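You operate a simulated robot arm through the tools that you are given. There is no shell and no other tool. Be economical: measure what you need, move in short steps, check, and stop when the job is done.

You run a simulated robot arm. Do the job below in one go: nothing can be reset, and whatever is moved stays where it is left.

TASK
Put things in order on the despatch bench top. At the end: the blue tin from the despatch bench top stands on top of the orange mask; the teal cup from the despatch bench top stands where the blue tin stood; the blue brush from the despatch bench top stands where the teal cup stood; the green tag from the despatch bench top stands where the blue brush stood; whatever was shut is shut again. Leave all else as you found it, and nothing knocked over.
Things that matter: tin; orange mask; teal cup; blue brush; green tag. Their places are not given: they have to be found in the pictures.

It is judged by the outcome, as a careful person would: the job done as asked, and still so three seconds after it is handed in. It fails if anything else is knocked over, pushed out of place, dropped, spilled or broken.

THE ROBOT
A 7-joint arm with a two-finger parallel gripper, fixed in place. Base frame: the origin is at the foot of the arm, x ahead of it, y to its left, z up; the work surface is at about z = 0.8. Lengths are in m, angles in rad, forces in N, time in s.
With the tool pointing down near the work surface it reaches from about 0.24 to 0.68 m from the base axis. Its first joint turns from -1.152 to 1.152 rad. Payload 2.4 kg.
The TCP is the grasp point between the finger pads, 0.03 m short of the fingertips. In the tool frame z runs along the fingers and y along their closing line. Largest opening 0.094 m; finger width 0.028, thickness 0.01; the body of the gripper, 0.05 by 0.096 m, starts 0.055 m behind the TCP.
Orientation is told as [roll, pitch, yaw] about the base's x, y, z axes, in that order, counted from this pose: with the fingers straight down and closing along the base's y, the tool's x points along the base's -x, its y along +y and its z along -z.

THE INTERFACE
- The arm moves only by the tool nudge_tool. Its argument "plan" is a list of rows, each a list of 7 numbers: the turn, a rotation vector about the base's x, y, z in rad, then the shift along the base's x, y, z in m, then the opening, from 0 (shut) to 1 (fully open). In form: [[ax, ay, az, x, y, z, jaw], ...]. A call has 1 to 12 rows; each row is the pose to reach, as a shift and turn from the pose commanded when the call began. Rows are played at 5 a second. More than 0.05 m and 0.15 rad between two rows, or a gripper value outside its range, and nothing of the call is played. A pose out of reach is approached as far as the arm can. The call stops where the force on the tool passes 40 N (or 10 N more than at its start, if that is more) or the arm is blocked; 0.2 s more then pass. Each finger travels about 0.153 m/s and halts on what it meets, pressing with about 22 N; the grip force reading is that of the motor and also rises with nothing between the fingers. The clock runs only during rows and for 0.2 s after the last one: add rows that repeat a pose to give the fingers time. It gives the time, the measured TCP pose, the force on the tool (base axes), the opening and the grip force at its end, in the units of the frame above (readings bear some noise).
- Cameras (640 x 400 px; columns grow to the right, rows downward): "scene" is fixed at [0.0343, 0.4788, 1.4314]; the picture's right is [-0.75, -0.66, 0.00], its down [-0.44, 0.50, -0.75] and it looks along [0.50, -0.56, -0.67] (base axes); focal length 260 px, centre (320, 200). "wrist" rides on the gripper at [-0.037, 0, -0.058] in the tool frame; the picture's right is [0.00, -1.00, 0.00], its down [0.97, 0.00, -0.24] and it looks along [0.24, 0.00, 0.97] (tool axes); focal length 218 px, centre (320, 200).
- camera(camera): a new picture of that camera. No time passes.
- probe_pixels(camera, pixels): for up to 12 pixels [column, row] of the newest picture of that camera ("zoom" is the newest enlarged one), the place [x, y, z] in the base frame of the surface seen there, good to about 0.002 m. No time passes.
- inspect(camera, box): a new picture of the part [left, top, right, bottom] of that camera's present view, enlarged. No time passes.
- close_job(): hands the job in; it is judged then, once.

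Keep the steps short. Do not move on a guess: measure, check each grasp and each placing, and mend mistakes. In all there are 80 turns and 46 pictures (those below and enlarged ones count). Leave the gripper open and the arm clear of the work at the hand-in unless told otherwise, and finish with a single line.

The tools are called as a command line: name --pt "numbers of a row" for each row, then --argument value for the rest, lists and objects as JSON in quotes. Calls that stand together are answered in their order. nudge_tool: Moves the arm, as the interface text tells. Its arguments: {"type":"object","properties":{"plan":{"type":"array"}},"required":["plan"]} The other tools are called the same way: camera (camera) takes a picture; probe_pixels (camera, pixels) gives the place of the surface under pixels of a picture; inspect (camera, box) takes an enlarged picture of a part of a camera's view; close_job () hands the job in.

At the start:

```text
t: 0.0
tool_pos: [0.3802, 0.0621, 1.0986]
tool_rot: [0.0, 0.001, 0.001]
wrist_force: [0.0, 0.0, 0.9]
opening: 0.0939
grasp_force: 0.0
```

scene: 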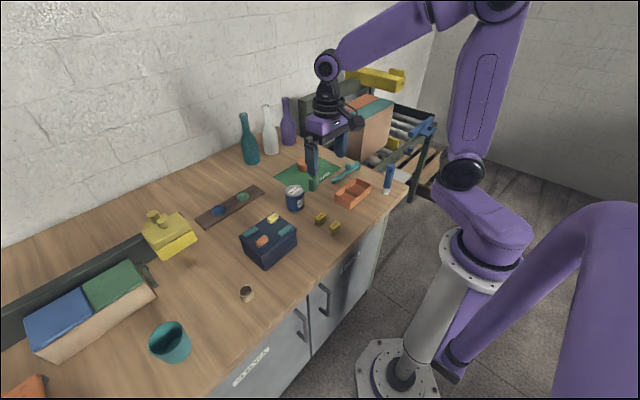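
wrist: 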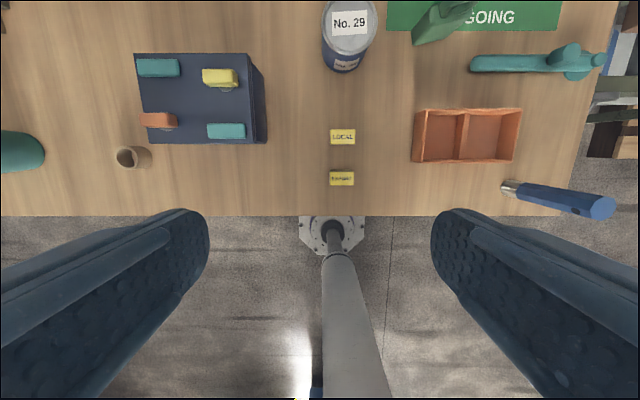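

I can see a blue tin at about (294,197), a teal cup at (170,342) and a blue brush at (388,180). I'll enlarge parts of the scene view to find the mask and the tag.

inspect --camera "scene" --box '[260, 120, 420, 220]'

inspect --camera "scene" --box '[0, 200, 320, 400]'

```text
4.00 times, centred on (340, 170) of scene
```

zoom: 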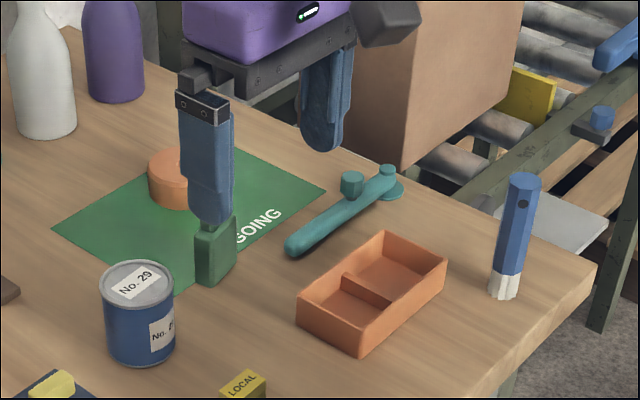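

```text
2.00 times, centred on (160, 300) of scene
```

zoom: 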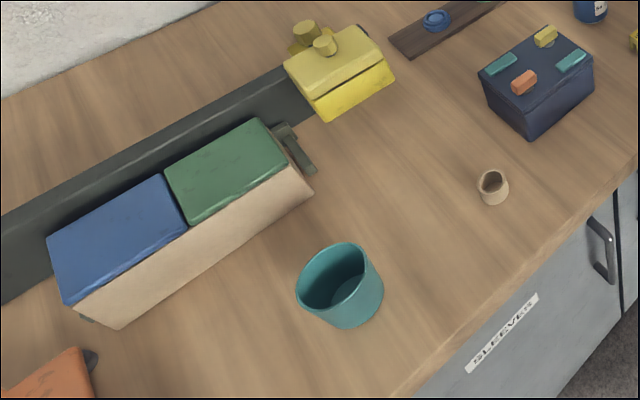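

The mask and the tag aren't clear yet. There is an orange disc on the green mat, a green thing beside it, and an orange thing at the left edge. I'll move the wrist camera forward over the mat and look down.

nudge_tool --pt "0 0 0 0.03 -0.03 0 1" --pt "0 0 0 0.06 -0.06 0 1" --pt "0 0 0 0.09 -0.09 0 1" --pt "0 0 0 0.12 -0.1 0 1" --pt "0 0 0 0.12 -0.1 0 1"

camera --camera "wrist"

camera --camera "scene"

```text
t: 1.2
tool_pos: [0.4996, -0.0372, 1.0986]
tool_rot: [0.001, 0.0, 0.0]
wrist_force: [0.4, 0.4, 0.6]
opening: 0.0939
grasp_force: 0.0
```

```text
41 pictures are left
```

wrist: 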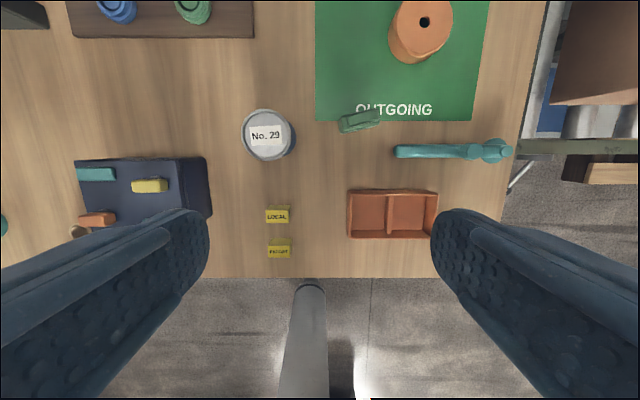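

```text
40 pictures are left
```

scene: 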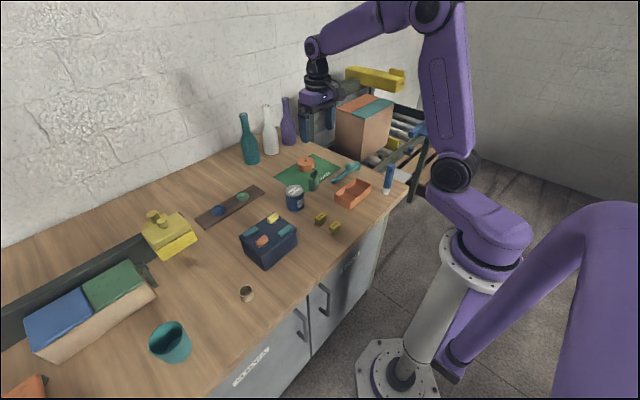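

inspect --camera "scene" --box '[270, 140, 400, 220]'

inspect --camera "wrist" --box '[300, 0, 540, 150]'

inspect --camera "scene" --box '[0, 320, 128, 400]'

```text
4.92 times, centred on (335, 180) of scene
```

zoom: 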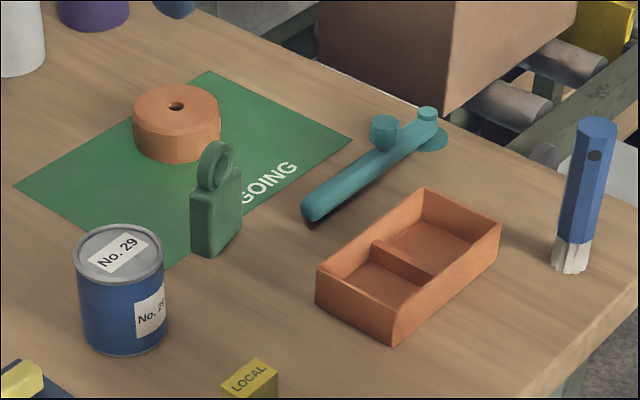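

```text
2.67 times, centred on (420, 75) of wrist
```

zoom: 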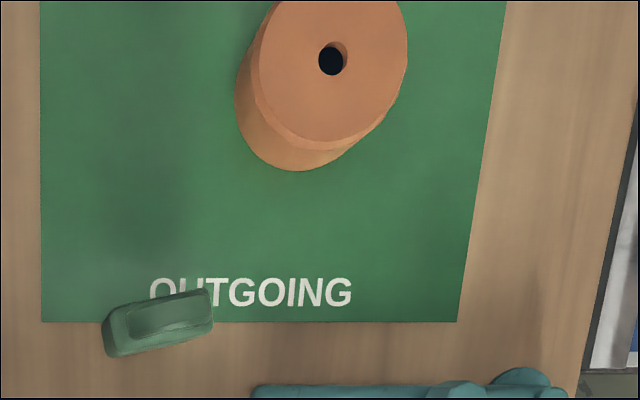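

```text
5.00 times, centred on (64, 360) of scene
```

zoom: 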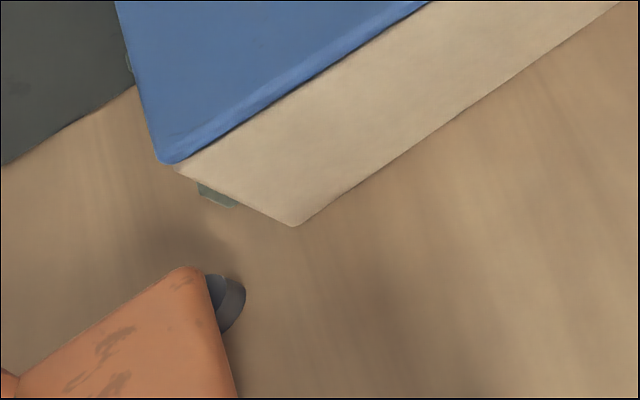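

The green padlock-shaped thing at about (314,180) looks like the tag. The orange thing at the lower left has a dark ear, so it may be the mask. I'll move the wrist camera to the left side to see it.

nudge_tool --pt "0 0 0 -0.02 0.045 0 1" --pt "0 0 0 -0.04 0.09 0 1" --pt "0 0 0 -0.06 0.135 0 1" --pt "0 0 0 -0.08 0.18 0 1" --pt "0 0 0 -0.1 0.225 0 1" --pt "0 0 0 -0.1 0.27 0 1" --pt "0 0 0 -0.1 0.315 0 1" --pt "0 0 0 -0.1 0.36 0 1" --pt "0 0 0 -0.1 0.405 0 1" --pt "0 0 0 -0.1 0.44 0 1" --pt "0 0 0 -0.1 0.44 0 1"

camera --camera "wrist"

```text
t: 3.6
tool_pos: [0.3999, 0.4039, 1.0982]
tool_rot: [0.001, 0.0, -0.003]
wrist_force: [0.9, 0.6, 0.3]
opening: 0.0942
grasp_force: 0.1
```

```text
36 pictures are left
```

wrist: 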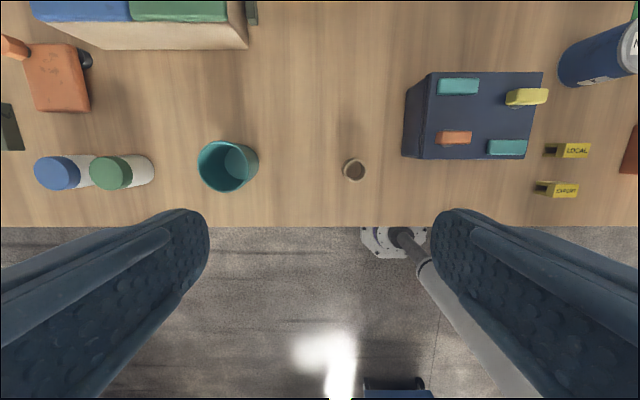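

inspect --camera "wrist" --box '[0, 0, 320, 200]'

probe_pixels --camera "wrist" --pixels '[[58, 78], [30, 62], [85, 60], [10, 45], [88, 105], [225, 165], [203, 165], [256, 165], [228, 143], [228, 188], [55, 172], [110, 172]]'

```text
2.00 times, centred on (160, 100) of wrist
```

zoom: 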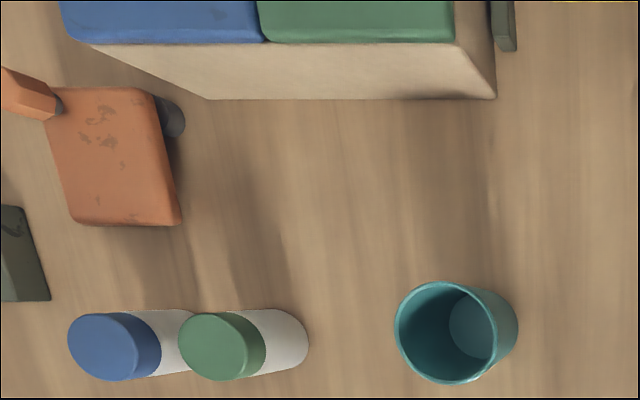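

```text
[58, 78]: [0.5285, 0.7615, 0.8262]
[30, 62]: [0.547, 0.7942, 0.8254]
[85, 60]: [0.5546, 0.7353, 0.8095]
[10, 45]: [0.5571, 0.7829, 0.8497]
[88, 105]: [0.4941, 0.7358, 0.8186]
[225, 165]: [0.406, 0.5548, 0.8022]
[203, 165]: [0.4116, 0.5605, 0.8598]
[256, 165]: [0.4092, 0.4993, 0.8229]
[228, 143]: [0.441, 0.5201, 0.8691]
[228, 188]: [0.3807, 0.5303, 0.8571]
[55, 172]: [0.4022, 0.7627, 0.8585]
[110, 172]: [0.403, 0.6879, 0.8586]
```

The orange thing at the left is at about (0.53, 0.76), which is beyond reach. I'll move further left and tilt the camera to identify it and anything else that side.

nudge_tool --pt "0 0 0 0 0.04 0 1" --pt "0 0 0 0 0.08 0 1" --pt "0.1 0 0 0 0.1 0 1" --pt "0.2 0 0 0 0.1 0 1" --pt "0.3 0 0 0 0.1 0 1" --pt "0.4 0 0 0 0.1 0 1" --pt "0.4 0 0 0 0.1 0 1"

camera --camera "wrist"

```text
t: 5.2
tool_pos: [0.4005, 0.5022, 1.0994]
tool_rot: [0.4, -0.001, -0.001]
wrist_force: [-0.2, -0.1, 0.4]
opening: 0.094
grasp_force: 0.0
```

```text
34 pictures are left
```

wrist: 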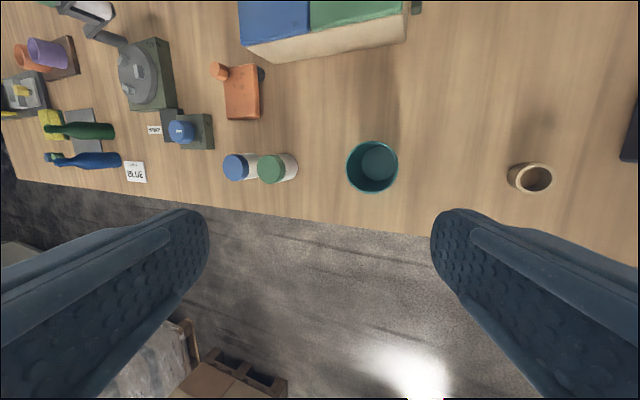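

inspect --camera "wrist" --box '[0, 0, 304, 190]'

```text
2.11 times, centred on (152, 95) of wrist
```

zoom: 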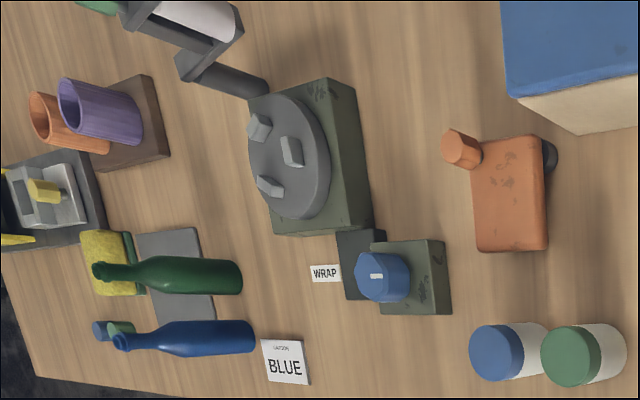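

Everything further left is out of reach. I'll return to the middle and look over the far part of the bench for anything else orange.

nudge_tool --pt "-0.12 0 0 0 -0.045 0 1" --pt "-0.24 0 0 0 -0.09 0 1" --pt "-0.36 0 0 0 -0.135 0 1" --pt "-0.4 0 0 0 -0.18 0 1" --pt "-0.4 0 0 0 -0.225 0 1" --pt "-0.4 0 0 0.02 -0.27 0 1" --pt "-0.4 0 0 0.04 -0.315 0 1" --pt "-0.4 0 0 0.06 -0.36 0 1" --pt "-0.4 -0.1 0 0.06 -0.4 0 1" --pt "-0.4 -0.2 0 0.06 -0.44 0 1" --pt "-0.4 -0.3 0 0.06 -0.48 0 1" --pt "-0.4 -0.3 0 0.06 -0.48 0 1"

camera --camera "wrist"

```text
t: 7.8
tool_pos: [0.4602, 0.0208, 1.0989]
tool_rot: [-0.013, -0.294, 0.061]
wrist_force: [0.5, -0.5, -0.2]
opening: 0.094
grasp_force: 0.1
```

```text
32 pictures are left
```

wrist: 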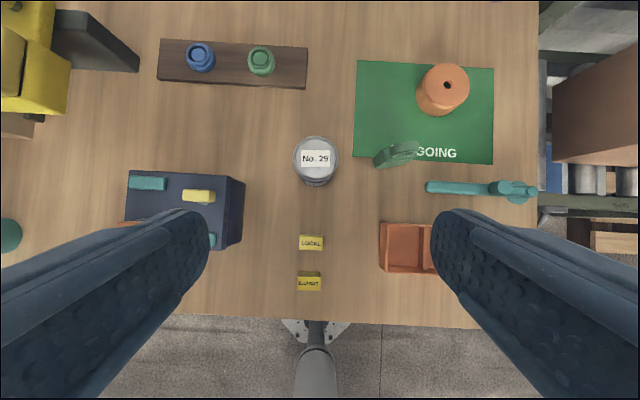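

inspect --camera "wrist" --box '[340, 40, 550, 170]'

probe_pixels --camera "wrist" --pixels '[[436, 80], [458, 80], [447, 68], [447, 98], [447, 85], [315, 158], [296, 158], [336, 158], [315, 140], [395, 252], [427, 255], [372, 75]]'

inspect --camera "scene" --box '[290, 40, 450, 140]'

```text
3.05 times, centred on (445, 105) of wrist
```

zoom: 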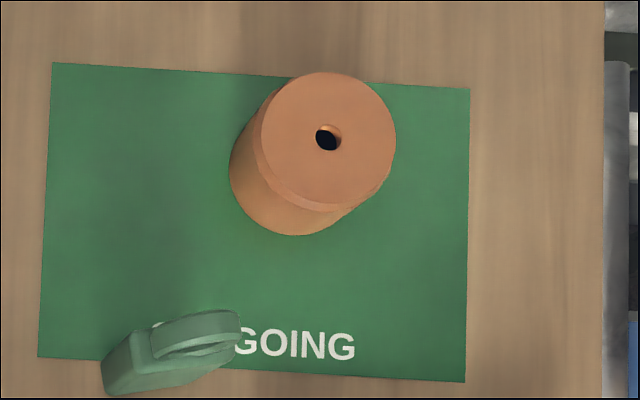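

```text
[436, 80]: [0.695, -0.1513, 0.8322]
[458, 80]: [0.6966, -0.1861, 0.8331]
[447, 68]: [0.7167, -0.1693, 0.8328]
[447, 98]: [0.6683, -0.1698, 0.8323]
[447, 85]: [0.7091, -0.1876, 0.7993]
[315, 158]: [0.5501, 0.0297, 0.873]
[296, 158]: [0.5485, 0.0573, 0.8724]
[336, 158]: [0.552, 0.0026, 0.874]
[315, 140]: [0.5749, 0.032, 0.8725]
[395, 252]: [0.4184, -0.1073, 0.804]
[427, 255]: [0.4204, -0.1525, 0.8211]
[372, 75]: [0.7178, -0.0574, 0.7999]
```

```text
4.00 times, centred on (370, 90) of scene
```

zoom: 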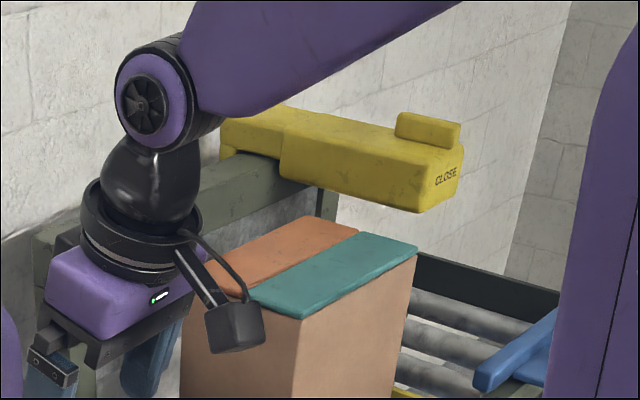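

inspect --camera "scene" --box '[190, 180, 350, 280]'

inspect --camera "scene" --box '[60, 170, 260, 300]'

probe_pixels --camera "scene" --pixels '[[262, 241], [273, 218], [284, 231], [250, 234], [270, 228], [386, 193], [352, 194]]'

```text
4.00 times, centred on (270, 230) of scene
```

zoom: 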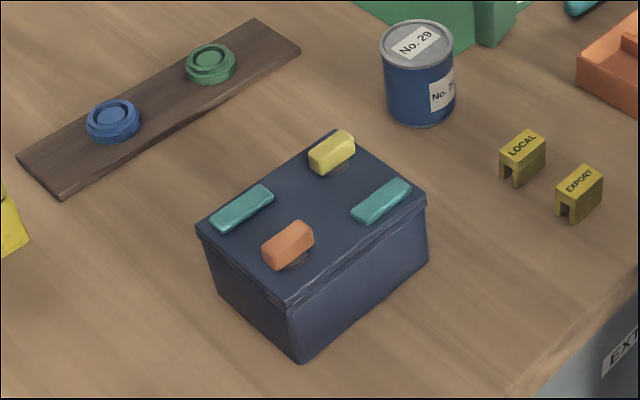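

```text
3.08 times, centred on (160, 235) of scene
```

zoom: 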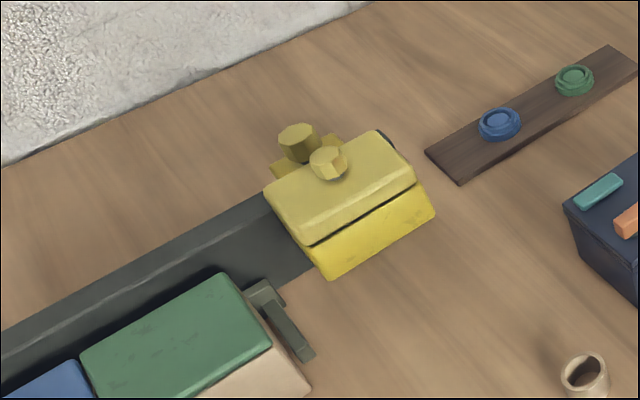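

```text
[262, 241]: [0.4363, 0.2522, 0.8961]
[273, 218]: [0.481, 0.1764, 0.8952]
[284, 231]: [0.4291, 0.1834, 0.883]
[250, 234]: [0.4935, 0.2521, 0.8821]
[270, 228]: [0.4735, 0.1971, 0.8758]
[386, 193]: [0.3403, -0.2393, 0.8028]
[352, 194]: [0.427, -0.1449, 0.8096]
```

I take the orange disc with a hole (a roll, at about (0.69, -0.17), top z = 0.833) to be the mask. The other orange things are a tray and fixtures that are out of reach. Next I'll level the tool over the tin and measure it.

nudge_tool --pt "0 0.1 0 0 0 0 1" --pt "0 0.2 0 0 0 0 1" --pt "0.013 0.294 -0.06 0 0 0 1" --pt "0.013 0.294 -0.06 0 0 0 1"

inspect --camera "wrist" --box '[220, 40, 540, 240]'

```text
t: 8.8
tool_pos: [0.4599, 0.0223, 1.0994]
tool_rot: [0.011, 0.004, -0.004]
wrist_force: [0.5, -0.4, -0.3]
opening: 0.0936
grasp_force: 0.0
```

```text
2.00 times, centred on (380, 140) of wrist
```

zoom: 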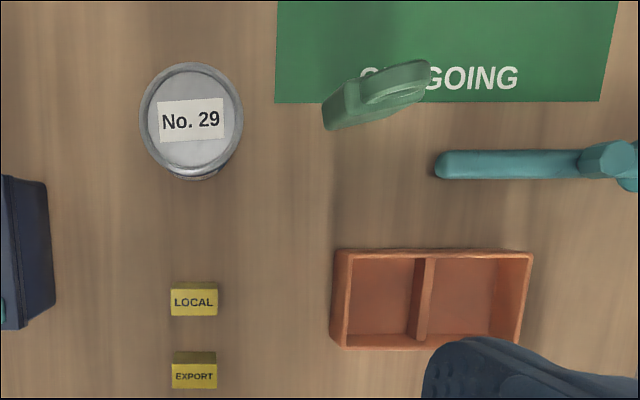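

probe_pixels --camera "zoom" --pixels '[[143, 117], [239, 117], [191, 66], [191, 168], [191, 120], [327, 115], [345, 105], [395, 80], [425, 68], [340, 125], [360, 120], [400, 100]]'

```text
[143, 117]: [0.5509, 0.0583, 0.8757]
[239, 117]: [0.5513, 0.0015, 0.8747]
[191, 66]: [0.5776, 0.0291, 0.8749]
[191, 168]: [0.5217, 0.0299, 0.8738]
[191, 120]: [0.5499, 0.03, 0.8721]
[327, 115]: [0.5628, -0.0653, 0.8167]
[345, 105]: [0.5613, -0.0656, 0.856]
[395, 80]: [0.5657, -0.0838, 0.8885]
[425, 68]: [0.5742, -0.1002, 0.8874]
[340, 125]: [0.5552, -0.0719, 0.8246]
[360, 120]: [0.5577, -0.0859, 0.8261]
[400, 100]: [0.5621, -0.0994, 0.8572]
```

The tin's centre is (0.550, 0.030), its diameter about 0.057 and its top at z = 0.874. The mask is at the edge of reach, so I'll grip the tin with the tool pitched outward by 0.3 rad about the closing axis. First I'll go above it.

nudge_tool --pt "0 -0.1 0 0.03 0.008 -0.03 1" --pt "-0.005 -0.2 0 0.06 0.008 -0.07 1" --pt "-0.01 -0.3 0.004 0.09 0.008 -0.11 1" --pt "-0.01 -0.304 0.004 0.09 0.008 -0.14 1" --pt "-0.01 -0.304 0.004 0.09 0.008 -0.165 1" --pt "-0.01 -0.304 0.004 0.09 0.008 -0.165 1"

camera --camera "wrist"

```text
t: 10.2
tool_pos: [0.5501, 0.031, 0.9332]
tool_rot: [0.0, -0.305, 0.002]
wrist_force: [-0.3, -0.3, -0.3]
opening: 0.0941
grasp_force: 0.1
```

```text
26 pictures are left
```

wrist: 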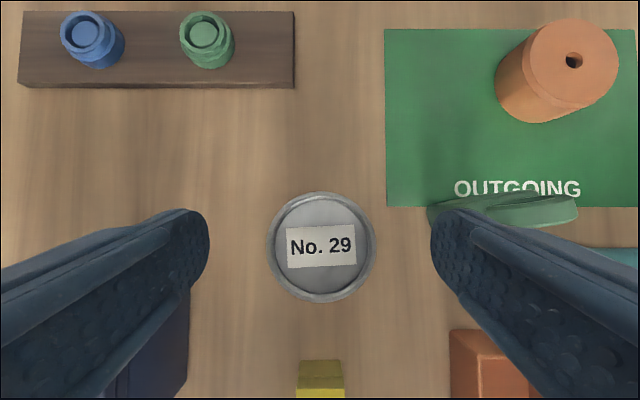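

The tin sits centred between the fingers. I'll measure the roll from here.

probe_pixels --camera "wrist" --pixels '[[530, 60], [615, 62], [572, 22], [572, 98], [560, 60], [574, 61], [550, 115], [503, 95]]'

nudge_tool --pt "0 0 0 0 0 -0.045 1" --pt "0 0 0 0 0 -0.088 1" --pt "0 0 0 0 0 -0.088 1" --pt "0 0 0 0 0 -0.088 0.5" --pt "0 0 0 0 0 -0.088 0.5" --pt "0 0 0 0 0 -0.088 0.5" --pt "0 0 0 0 0 -0.088 0.5"

```text
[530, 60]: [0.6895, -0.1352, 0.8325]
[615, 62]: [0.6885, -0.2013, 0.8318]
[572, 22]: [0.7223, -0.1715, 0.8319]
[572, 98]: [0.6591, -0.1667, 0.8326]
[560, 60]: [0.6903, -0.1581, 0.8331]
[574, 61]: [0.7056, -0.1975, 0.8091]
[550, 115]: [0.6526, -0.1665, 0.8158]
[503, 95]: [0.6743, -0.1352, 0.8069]
```

```text
t: 11.8
tool_pos: [0.5504, 0.0321, 0.8465]
tool_rot: [0.001, -0.302, 0.001]
wrist_force: [-1.1, -0.6, 0.3]
opening: 0.0628
grasp_force: 21.7
```

The grip reads 0.063 with force on. I'll tighten, lift a little and look.

nudge_tool --pt "0 0 0 0 0 0 0.3" --pt "0 0 0 0 0 0 0.3" --pt "0 0 0 0 0 0.02 0.3" --pt "0 0 0 0 0 0.05 0.3" --pt "0 0 0 0 0 0.08 0.3" --pt "0 0 0 0 0 0.08 0.3"

camera --camera "wrist"

inspect --camera "scene" --box '[240, 110, 400, 210]'

```text
t: 13.2
tool_pos: [0.551, 0.0307, 0.9274]
tool_rot: [0.0, -0.303, 0.004]
wrist_force: [0.7, 0.4, -0.5]
opening: 0.028
grasp_force: 0.1
```

```text
25 pictures are left
```

wrist: 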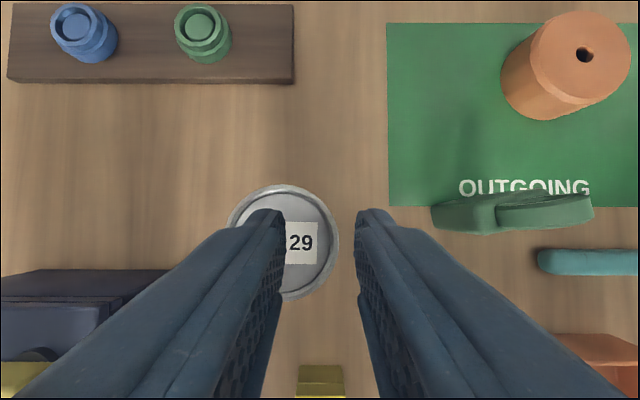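

```text
4.00 times, centred on (320, 160) of scene
```

zoom: 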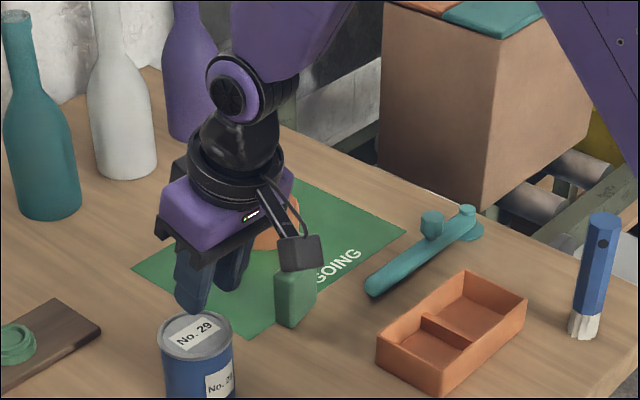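

The fingers slipped off, and the tin is still standing but has shifted slightly. I'll measure where it is now.

probe_pixels --camera "wrist" --pixels '[[231, 225], [337, 240], [285, 187], [290, 296], [300, 245], [462, 215], [300, 230]]'

inspect --camera "scene" --box '[270, 175, 334, 215]'

```text
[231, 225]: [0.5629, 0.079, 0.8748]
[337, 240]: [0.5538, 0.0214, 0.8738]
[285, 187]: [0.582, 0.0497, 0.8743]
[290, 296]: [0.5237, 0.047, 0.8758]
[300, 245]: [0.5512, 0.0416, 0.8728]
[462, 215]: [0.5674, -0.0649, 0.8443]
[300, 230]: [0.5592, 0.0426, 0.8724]
```

```text
10.00 times, centred on (302, 195) of scene
```

zoom: 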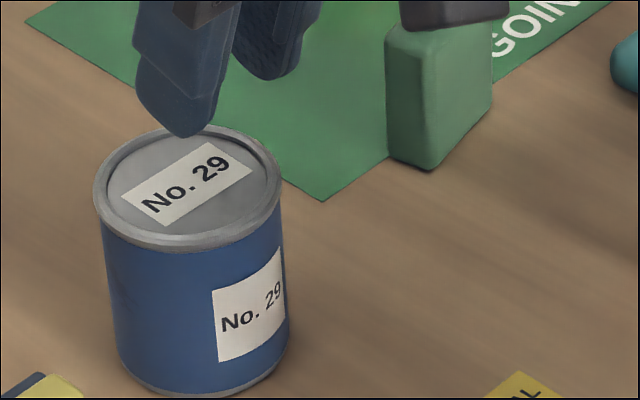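

The tin now stands at (0.553, 0.050). I'll open, rise, level the tool and centre over it, then take a straight-down grip lower on the body.

nudge_tool --pt "0 0 0 0 0 0.03 0.6" --pt "0 0.1 0 0 0.01 0.03 1" --pt "0 0.2 0 0 0.02 0.03 1" --pt "0 0.303 0 0.003 0.02 0.02 1" --pt "0 0.303 0 0.003 0.02 0.02 1"

camera --camera "wrist"

```text
t: 14.4
tool_pos: [0.5537, 0.0507, 0.9457]
tool_rot: [0.002, 0.002, 0.003]
wrist_force: [-0.4, -0.7, 1.1]
opening: 0.0941
grasp_force: 0.2
```

```text
22 pictures are left
```

wrist: 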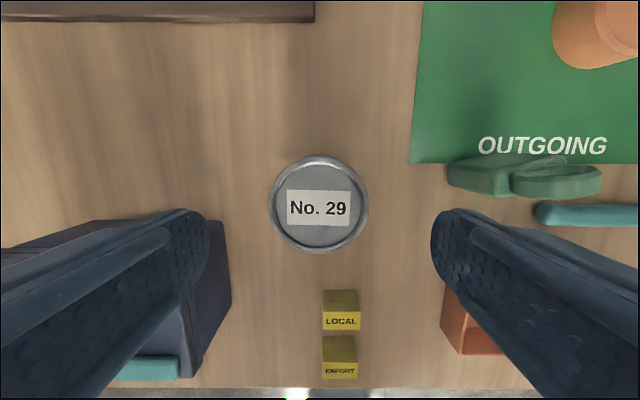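

nudge_tool --pt "0 0 0 0 0 -0.045 1" --pt "0 0 0 0 0 -0.09 1" --pt "0 0 0 0 0 -0.107 1" --pt "0 0 0 0 0 -0.107 0.5" --pt "0 0 0 0 0 -0.107 0.5" --pt "0 0 0 0 0 -0.107 0.45" --pt "0 0 0 0 0 -0.107 0.45"

```text
t: 16.0
tool_pos: [0.5533, 0.0498, 0.8385]
tool_rot: [-0.001, 0.002, 0.001]
wrist_force: [0.2, 0.3, 0.3]
opening: 0.0602
grasp_force: 21.4
```

The grip reads 0.060, which matches the tin. I'll lift it slowly and check.

nudge_tool --pt "0 0 0 0 0 0 0.3" --pt "0 0 0 0 0 0.005 0.3" --pt "0 0 0 0 0 0.01 0.3" --pt "0 0 0 0 0 0.02 0.3" --pt "0 0 0 0 0 0.02 0.3"

```text
t: 17.2
tool_pos: [0.5531, 0.0499, 0.8576]
tool_rot: [0.0, -0.001, 0.002]
wrist_force: [-0.2, 0.8, -2.2]
opening: 0.0599
grasp_force: 22.3
```

The tin is held; its weight shows on the force reading. I'll raise it well clear and carry it level toward a point above the roll at (0.690, -0.168), checking whether the arm reaches that far.

nudge_tool --pt "0 0 0 0 0 0.03 0.3" --pt "0 0 0 0 0 0.06 0.3" --pt "0 0 0 0 0 0.09 0.3" --pt "0 0 0 0.02 -0.035 0.1 0.3" --pt "0 0 0 0.045 -0.07 0.1 0.3" --pt "0 0 0 0.068 -0.109 0.1 0.3" --pt "0 0 0 0.09 -0.145 0.1 0.3" --pt "0 0 0 0.113 -0.18 0.1 0.3" --pt "0 0 0 0.137 -0.218 0.1 0.3" --pt "0 0 0 0.137 -0.218 0.1 0.3" --pt "0 0 0 0.137 -0.218 0.1 0.3"

```text
t: 19.6
tool_pos: [0.6764, -0.1613, 0.9571]
tool_rot: [0.001, 0.003, 0.001]
wrist_force: [-0.2, -0.6, -2.1]
opening: 0.0601
grasp_force: 21.8
out of reach, approached as far as the arm can: row 9, 10, 11
```

The arm stops about 1.5 cm short when level. I'll pitch the tool a little, by 0.13 rad about the closing axis, to gain reach. The tin can settle flat about that axis when it is set down.

nudge_tool --pt "0 -0.07 0 0 0 0 0.3" --pt "0 -0.13 0 0 0 0 0.3" --pt "0 -0.13 0 0 0 -0.03 0.3" --pt "0 -0.13 0 0 0 -0.03 0.3"

```text
t: 20.6
tool_pos: [0.6775, -0.1624, 0.9281]
tool_rot: [0.001, -0.13, 0.001]
wrist_force: [0.7, -1.1, -2.8]
opening: 0.0603
grasp_force: 22.3
```

nudge_tool --pt "0 0 0 0.013 -0.006 0 0.3" --pt "0 0 0 0.013 -0.006 -0.02 0.3" --pt "0 0 0 0.013 -0.006 -0.043 0.3" --pt "0 0 0 0.013 -0.006 -0.043 0.3"

camera --camera "wrist"

inspect --camera "scene" --box '[260, 110, 388, 190]'

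```text
t: 21.6
tool_pos: [0.6902, -0.1676, 0.8852]
tool_rot: [-0.002, -0.13, 0.003]
wrist_force: [0.0, -0.8, -2.1]
opening: 0.0601
grasp_force: 21.5
```

```text
21 pictures are left
```

wrist: 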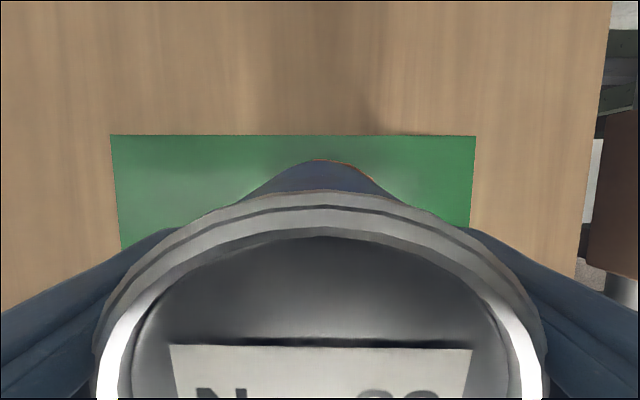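

```text
5.00 times, centred on (324, 150) of scene
```

zoom: 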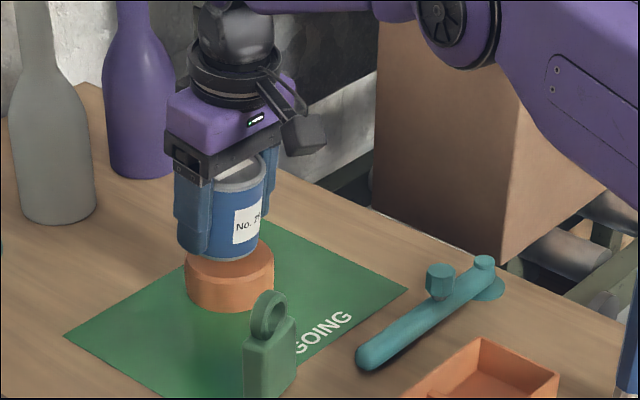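

The tin is hanging over the roll. I'll lower it in small steps until it touches and settles.

nudge_tool --pt "0 0 0 0 0 -0.006 0.3" --pt "0 0 0 0 0 -0.01 0.3" --pt "0 0 0 0 0 -0.012 0.3" --pt "0 0 0 0 0 -0.0135 0.3" --pt "0 0 0 0 0 -0.0135 0.3"

```text
t: 22.8
tool_pos: [0.6906, -0.1672, 0.8749]
tool_rot: [-0.002, -0.136, 0.003]
wrist_force: [5.2, 1.2, 19.2]
opening: 0.0603
grasp_force: 22.6
```

It touches at z = 0.875 with 19 N. I'll ease up a little and take out half of the tilt so it lands flatter.

nudge_tool --pt "0 0 0 0 0 0.004 0.3" --pt "0 0.04 0 -0.002 0 0.004 0.3" --pt "0 0.08 0 -0.004 0 0.004 0.3" --pt "0 0.08 0 -0.004 0 0.004 0.3"

```text
t: 23.8
tool_pos: [0.6842, -0.1678, 0.8747]
tool_rot: [0.001, -0.052, 0.002]
wrist_force: [-0.3, -0.5, -2.1]
opening: 0.0602
grasp_force: 21.6
```

nudge_tool --pt "0 0 0 0 0 -0.001 0.3" --pt "0 0 0 0 0 -0.002 0.3" --pt "0 0 0 0 0 -0.003 0.3" --pt "0 0 0 0 0 -0.003 0.3"

```text
t: 24.8
tool_pos: [0.6842, -0.1694, 0.8719]
tool_rot: [-0.001, -0.05, 0.001]
wrist_force: [0.8, -0.3, -2.5]
opening: 0.0599
grasp_force: 22.2
```

nudge_tool --pt "0 0 0 0 0 -0.001 0.3" --pt "0 0 0 0 0 -0.002 0.3" --pt "0 0 0 0 0 -0.003 0.3" --pt "0 0 0 0 0 -0.003 0.3"

```text
t: 25.8
tool_pos: [0.6845, -0.1688, 0.8718]
tool_rot: [-0.001, -0.055, 0.002]
wrist_force: [0.0, -1.3, 13.5]
opening: 0.06
grasp_force: 21.9
```

It has made contact. I'll relieve the force and open slowly.

nudge_tool --pt "0 0 0 0 0 0.002 0.6" --pt "0 0 0 0 0 0.002 0.64" --pt "0 0 0 0 0 0.002 0.67" --pt "0 0 0 0 0 0.002 0.72" --pt "0 0 0 0 0 0.002 0.85" --pt "0 0 0 0 0 0.002 0.96" --pt "0 0 0 0 0 0.002 0.96"

inspect --camera "scene" --box '[260, 110, 388, 190]'

```text
t: 27.4
tool_pos: [0.684, -0.1685, 0.8707]
tool_rot: [-0.002, -0.052, 0.0]
wrist_force: [-1.1, 0.4, -0.2]
opening: 0.0903
grasp_force: 0.1
```

```text
5.00 times, centred on (324, 150) of scene
```

zoom: 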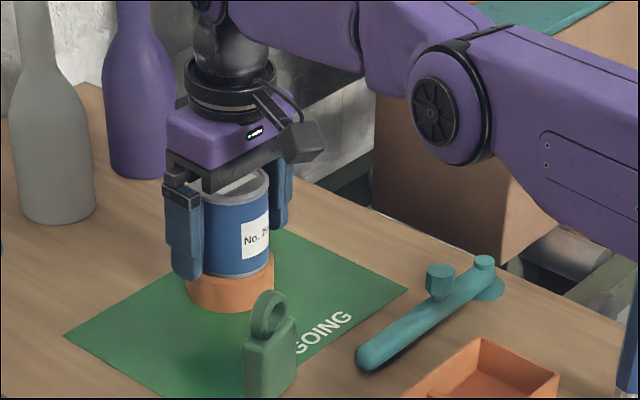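

The tin stands upright on the roll. I'll rise straight up, level the tool and head for the cup.

nudge_tool --pt "0 0 0 0 0 0.04 1" --pt "0 0 0 0 0 0.08 1" --pt "0 0 0 0 0 0.12 1" --pt "0 0.05 0 -0.03 0.04 0.14 1" --pt "0 0.05 0 -0.06 0.08 0.15 1" --pt "0 0.05 0 -0.08 0.125 0.15 1" --pt "0 0.05 0 -0.1 0.17 0.15 1" --pt "0 0.05 0 -0.12 0.215 0.15 1" --pt "0 0.05 0 -0.14 0.26 0.15 1" --pt "0 0.05 0 -0.16 0.305 0.15 1" --pt "0 0.05 0 -0.18 0.35 0.15 1" --pt "0 0.05 0 -0.2 0.395 0.15 1"

nudge_tool --pt "0 0 0 -0.02 0.045 0 1" --pt "0 0 0 -0.04 0.09 0 1" --pt "0 0 0 -0.06 0.135 0 1" --pt "0 0 0 -0.08 0.18 0 1" --pt "0 0 0 -0.1 0.225 0 1" --pt "0 0 0 -0.1 0.25 0 1" --pt "0 0 0 -0.1 0.25 0 1"

camera --camera "wrist"

```text
refused: row 4 steps farther than a row can; nothing moved
```

```text
t: 29.0
tool_pos: [0.5863, 0.0827, 0.8719]
tool_rot: [0.0, -0.048, 0.003]
wrist_force: [-0.4, -0.8, -0.3]
opening: 0.094
grasp_force: 0.0
```

```text
18 pictures are left
```

wrist: 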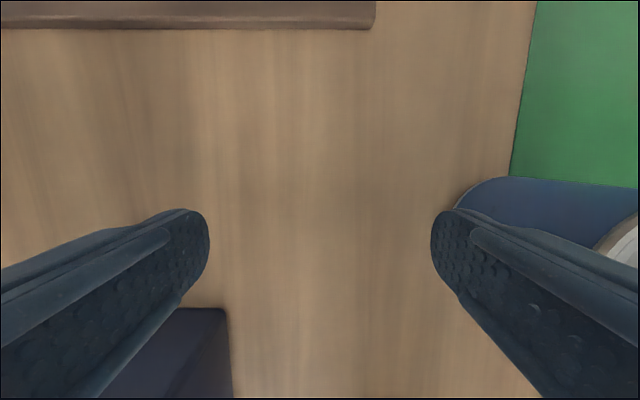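

The first plan was refused and the second ran at low height, so the tin has been dragged. I'll look at the damage before doing anything else.

inspect --camera "scene" --box '[230, 120, 390, 220]'

```text
4.00 times, centred on (310, 170) of scene
```

zoom: 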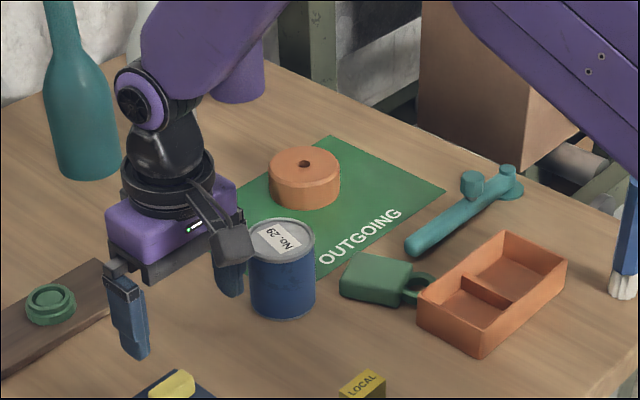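

The tin is standing on the bench next to the right finger. The tag has been knocked flat, and the roll looks in place. I'll rise straight up, making only dependent calls one at a time from here.

nudge_tool --pt "0 0 0 0 0.005 0.02 1" --pt "0 0 0 0 0.005 0.06 1" --pt "0 0 0 0 0.005 0.1 1" --pt "0 0 0 -0.02 -0.03 0.13 1" --pt "0 0.05 0 -0.05 -0.06 0.15 1" --pt "0 0.05 0 -0.08 -0.09 0.17 1" --pt "0 0.05 0 -0.1 -0.12 0.19 1" --pt "0 0.05 0 -0.1 -0.12 0.19 1"

camera --camera "wrist"

```text
refused: row 4 steps farther than a row can; nothing moved
```

```text
16 pictures are left
```

wrist: 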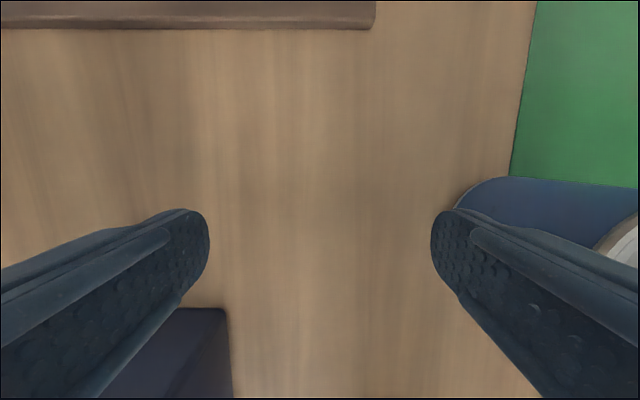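

Refused again, because the diagonal step was too long. I'll use smaller steps and read the result before going on.

nudge_tool --pt "0 0 0 0 0.005 0.02 1" --pt "0 0 0 0 0.005 0.06 1" --pt "0 0 0 0 0.005 0.1 1" --pt "0 0 0 -0.02 -0.015 0.13 1" --pt "0 0.05 0 -0.045 -0.035 0.15 1" --pt "0 0.05 0 -0.07 -0.06 0.17 1" --pt "0 0.05 0 -0.09 -0.09 0.19 1" --pt "0 0.05 0 -0.09 -0.12 0.2 1" --pt "0 0.05 0 -0.09 -0.15 0.2 1" --pt "0 0.05 0 -0.09 -0.15 0.2 1"

```text
t: 31.2
tool_pos: [0.4947, -0.0682, 1.0707]
tool_rot: [0.001, -0.001, 0.001]
wrist_force: [-0.1, 1.4, -0.5]
opening: 0.0943
grasp_force: 0.0
```

camera --camera "wrist"

```text
15 pictures are left
```

wrist: 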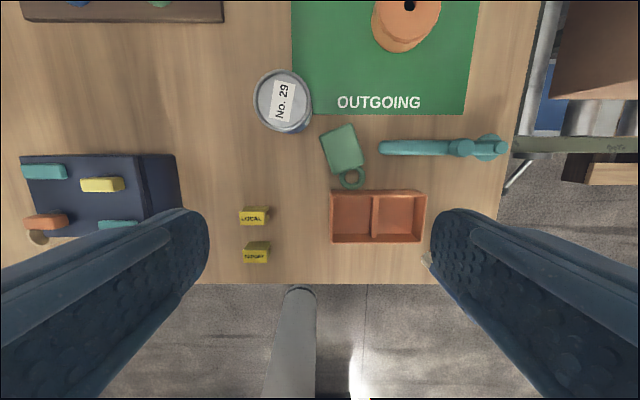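

probe_pixels --camera "wrist" --pixels '[[255, 100], [312, 100], [283, 71], [283, 130], [325, 140], [355, 130], [360, 165], [330, 170], [343, 150], [350, 186], [331, 192], [424, 192]]'

probe_pixels --camera "wrist" --pixels '[[376, 12], [438, 12], [405, 40], [400, 53], [335, 238], [420, 238], [376, 215], [350, 182], [295, 112], [464, 112]]'

```text
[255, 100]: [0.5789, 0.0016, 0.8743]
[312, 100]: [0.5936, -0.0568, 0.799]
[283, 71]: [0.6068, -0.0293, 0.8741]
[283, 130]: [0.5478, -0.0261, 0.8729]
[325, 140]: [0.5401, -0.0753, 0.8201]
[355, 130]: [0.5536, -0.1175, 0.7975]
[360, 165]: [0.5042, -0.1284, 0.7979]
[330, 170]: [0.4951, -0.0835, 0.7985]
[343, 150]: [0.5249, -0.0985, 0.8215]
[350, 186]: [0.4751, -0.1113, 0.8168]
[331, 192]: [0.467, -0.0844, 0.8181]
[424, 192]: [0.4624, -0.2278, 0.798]
```

```text
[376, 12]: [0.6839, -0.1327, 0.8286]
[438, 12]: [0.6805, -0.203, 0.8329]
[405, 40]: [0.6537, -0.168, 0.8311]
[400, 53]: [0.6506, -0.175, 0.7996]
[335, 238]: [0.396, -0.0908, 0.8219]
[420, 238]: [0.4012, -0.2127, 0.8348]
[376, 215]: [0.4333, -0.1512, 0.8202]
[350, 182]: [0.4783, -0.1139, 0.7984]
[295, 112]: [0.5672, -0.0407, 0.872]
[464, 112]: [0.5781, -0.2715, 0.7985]
```

The tin is at (0.577, -0.027), upright. The roll at (0.687, -0.168) and the tray (corner (0.467, -0.084)) haven't moved. The tag lies flat near (0.525, -0.098). I'll pick up the tin again with the tool only slightly pitched, at 0.05.

nudge_tool --pt "0 -0.025 0 0.025 0.012 -0.02 1" --pt "0 -0.05 0 0.05 0.025 -0.04 1" --pt "0 -0.05 0 0.082 0.0405 -0.06 1" --pt "0 -0.05 0 0.082 0.0405 -0.1 0.85" --pt "0 -0.05 0 0.082 0.0405 -0.131 0.85" --pt "0 -0.05 0 0.082 0.0405 -0.131 0.85"

```text
t: 32.6
tool_pos: [0.576, -0.0289, 0.9398]
tool_rot: [-0.001, -0.051, 0.003]
wrist_force: [0.1, 0.1, -0.4]
opening: 0.0798
grasp_force: 0.0
```

nudge_tool --pt "0 0 0 0.001 0.001 -0.045 0.85" --pt "0 0 0 0.001 0.001 -0.085 0.85" --pt "0 0 0 0.001 0.001 -0.1 0.85" --pt "0 0 0 0.001 0.001 -0.1 0.5" --pt "0 0 0 0.001 0.001 -0.1 0.4" --pt "0 0 0 0.001 0.001 -0.1 0.3" --pt "0 0 0 0.001 0.001 -0.1 0.3"

```text
t: 34.2
tool_pos: [0.5767, -0.026, 0.8401]
tool_rot: [-0.002, -0.047, 0.002]
wrist_force: [-0.4, 0.5, 0.6]
opening: 0.0617
grasp_force: 21.6
```

nudge_tool --pt "0 0 0 0 0 0.01 0.3" --pt "0 0 0 0 0 0.03 0.3" --pt "0 0 0 0 0 0.065 0.3" --pt "0 0 0 0 0 0.1 0.3" --pt "0 0 0 0 0 0.12 0.3" --pt "0 0 0 0 0 0.12 0.3"

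```text
t: 35.6
tool_pos: [0.5797, -0.0262, 0.9604]
tool_rot: [0.0, -0.051, 0.002]
wrist_force: [-1.0, 0.4, -1.7]
opening: 0.0619
grasp_force: 22.4
```

The tin is held. I'll carry it over the roll.

nudge_tool --pt "0 0 0 0.025 -0.032 0 0.3" --pt "0 0 0 0.05 -0.065 0 0.3" --pt "0 0 0 0.075 -0.1 0 0.3" --pt "0 0 0 0.095 -0.13 0 0.3" --pt "0 0 0 0.105 -0.142 -0.01 0.3" --pt "0 0 0 0.105 -0.142 -0.045 0.3" --pt "0 0 0 0.105 -0.142 -0.075 0.3" --pt "0 0 0 0.105 -0.142 -0.075 0.3"

```text
t: 37.4
tool_pos: [0.6832, -0.1682, 0.8843]
tool_rot: [0.0, -0.05, 0.003]
wrist_force: [0.4, -0.7, -1.2]
opening: 0.0621
grasp_force: 22.4
```

nudge_tool --pt "0 0 0 0.002 0 -0.005 0.3" --pt "0 0 0 0.002 0 -0.009 0.3" --pt "0 0 0 0.002 0 -0.011 0.3" --pt "0 0 0 0.002 0 -0.0125 0.3" --pt "0 0 0 0.002 0 -0.0125 0.3"

```text
t: 38.6
tool_pos: [0.6843, -0.1688, 0.8741]
tool_rot: [-0.002, -0.055, 0.002]
wrist_force: [-1.0, 0.7, 10.4]
opening: 0.0616
grasp_force: 22.1
```

It has contact at 10 N. I'll release slowly.

nudge_tool --pt "0 0 0 0 0 0.0015 0.6" --pt "0 0 0 0 0 0.0015 0.66" --pt "0 0 0 0 0 0.0015 0.7" --pt "0 0 0 0 0 0.0015 0.8" --pt "0 0 0 0 0 0.0015 1" --pt "0 0 0 0 0 0.0015 1"

```text
t: 40.0
tool_pos: [0.6828, -0.1681, 0.8743]
tool_rot: [0.0, -0.048, 0.001]
wrist_force: [0.5, -0.8, 0.5]
opening: 0.0941
grasp_force: 0.1
```

I'll rise straight up only.

nudge_tool --pt "0 0 0 0 0 0.03 1" --pt "0 0 0 0 0 0.065 1" --pt "0 0 0 0 0 0.1 1" --pt "0 0 0 0 0 0.13 1" --pt "0 0.02 0 -0.03 0.02 0.15 1" --pt "0 0.05 0 -0.06 0.04 0.17 1" --pt "0 0.05 0 -0.09 0.06 0.19 1" --pt "0 0.05 0 -0.12 0.08 0.2 1" --pt "0 0.05 0 -0.15 0.1 0.2 1" --pt "0 0.05 0 -0.15 0.1 0.2 1"

```text
t: 42.2
tool_pos: [0.5339, -0.0679, 1.0739]
tool_rot: [0.0, 0.001, 0.002]
wrist_force: [0.0, 0.0, 0.4]
opening: 0.0941
grasp_force: 0.1
out of reach, approached as far as the arm can: row 4
```

inspect --camera "scene" --box '[270, 120, 430, 220]'

```text
4.00 times, centred on (350, 170) of scene
```

zoom: 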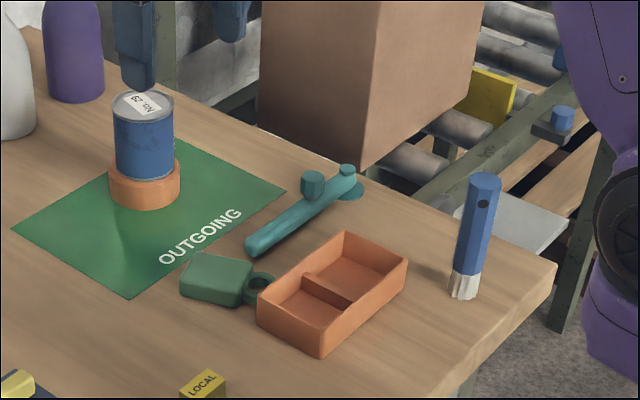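

The tin stands on the roll. I'll probe the brush in this same picture for its place.

probe_pixels --camera "zoom" --pixels '[[484, 181], [472, 182], [497, 184], [462, 225], [490, 228], [475, 230], [453, 288], [475, 293], [463, 297], [453, 265], [484, 270], [468, 270]]'

```text
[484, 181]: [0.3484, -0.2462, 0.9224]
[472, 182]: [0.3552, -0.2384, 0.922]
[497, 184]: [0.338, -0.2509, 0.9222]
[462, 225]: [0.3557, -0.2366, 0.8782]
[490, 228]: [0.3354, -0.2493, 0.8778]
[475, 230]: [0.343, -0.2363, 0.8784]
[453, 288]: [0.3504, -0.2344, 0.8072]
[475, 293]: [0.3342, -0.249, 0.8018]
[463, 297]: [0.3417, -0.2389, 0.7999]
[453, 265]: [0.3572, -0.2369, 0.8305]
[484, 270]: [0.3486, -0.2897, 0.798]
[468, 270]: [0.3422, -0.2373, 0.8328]
```

The brush stands at about (0.3475, -0.247), height 0.122. Next I'll travel at height to the cup.

nudge_tool --pt "0 0 0 -0.01 0.045 0 1" --pt "0 0 0 -0.02 0.09 0 1" --pt "0 0 0 -0.03 0.135 0 1" --pt "0 0 0 -0.04 0.18 0 1" --pt "0 0 0 -0.05 0.225 0 1" --pt "0 0 0 -0.06 0.27 0 1" --pt "0 0 0 -0.07 0.315 0 1" --pt "0 0 0 -0.08 0.36 0 1" --pt "0 0 0 -0.09 0.405 0 1" --pt "0 0 0 -0.1 0.45 0 1" --pt "0 0 0 -0.115 0.495 0 1" --pt "0 0 0 -0.13 0.54 0 1"

```text
t: 44.8
tool_pos: [0.405, 0.4733, 1.0748]
tool_rot: [0.001, 0.001, 0.002]
wrist_force: [0.6, -0.1, 0.6]
opening: 0.0942
grasp_force: 0.1
```

inspect --camera "wrist" --box '[160, 90, 352, 210]'

```text
3.33 times, centred on (256, 150) of wrist
```

zoom: 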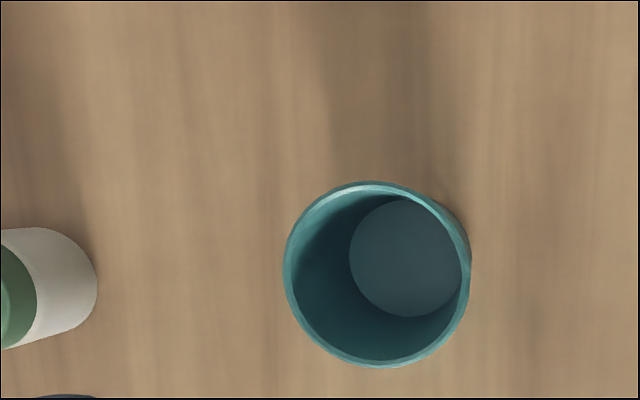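

probe_pixels --camera "zoom" --pixels '[[287, 270], [465, 270], [375, 184], [380, 364], [405, 258], [350, 258], [462, 258], [405, 201], [405, 315], [96, 285]]'

```text
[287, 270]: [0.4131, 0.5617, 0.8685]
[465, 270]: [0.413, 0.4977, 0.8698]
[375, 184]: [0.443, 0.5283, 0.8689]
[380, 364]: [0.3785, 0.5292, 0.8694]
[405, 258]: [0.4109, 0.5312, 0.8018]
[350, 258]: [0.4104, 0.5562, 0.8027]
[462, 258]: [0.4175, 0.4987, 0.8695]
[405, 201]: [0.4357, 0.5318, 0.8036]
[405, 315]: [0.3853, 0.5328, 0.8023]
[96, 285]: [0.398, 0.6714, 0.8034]
```

The cup's centre is (0.411, 0.530), its rim about 0.065 wide and its top at z = 0.869. I'll go above it and then down over it.

nudge_tool --pt "0 0 0 0.003 0.03 -0.03 1" --pt "0 0 0 0.006 0.057 -0.06 1" --pt "0 0 0 0.006 0.057 -0.1 1" --pt "0 0 0 0.006 0.057 -0.14 1" --pt "0 0 0 0.006 0.057 -0.14 1"

```text
t: 46.0
tool_pos: [0.4114, 0.5289, 0.9326]
tool_rot: [0.002, -0.001, 0.001]
wrist_force: [-0.2, -0.2, 0.0]
opening: 0.0941
grasp_force: 0.1
```

nudge_tool --pt "0 0 0 0 0.001 -0.04 1" --pt "0 0 0 0 0.001 -0.075 1" --pt "0 0 0 0 0.001 -0.088 1" --pt "0 0 0 0 0.001 -0.088 0.7" --pt "0 0 0 0 0.001 -0.088 0.55" --pt "0 0 0 0 0.001 -0.088 0.45" --pt "0 0 0 0 0.001 -0.088 0.45"

```text
t: 47.6
tool_pos: [0.4107, 0.5296, 0.8447]
tool_rot: [-0.001, -0.001, 0.002]
wrist_force: [1.3, 0.0, -0.8]
opening: 0.0724
grasp_force: 22.0
```

nudge_tool --pt "0 0 0 0 0 0 0.4" --pt "0 0 0 0 0 0.008 0.4" --pt "0 0 0 0 0 0.02 0.4" --pt "0 0 0 0 0 0.02 0.4"

```text
t: 48.6
tool_pos: [0.4111, 0.5296, 0.8653]
tool_rot: [0.001, 0.001, 0.0]
wrist_force: [0.1, 0.1, -0.5]
opening: 0.0721
grasp_force: 22.2
```

inspect --camera "scene" --box '[100, 270, 260, 370]'

```text
4.00 times, centred on (180, 320) of scene
```

zoom: 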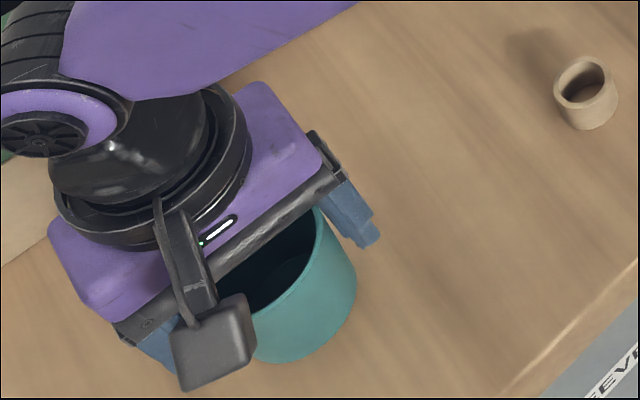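

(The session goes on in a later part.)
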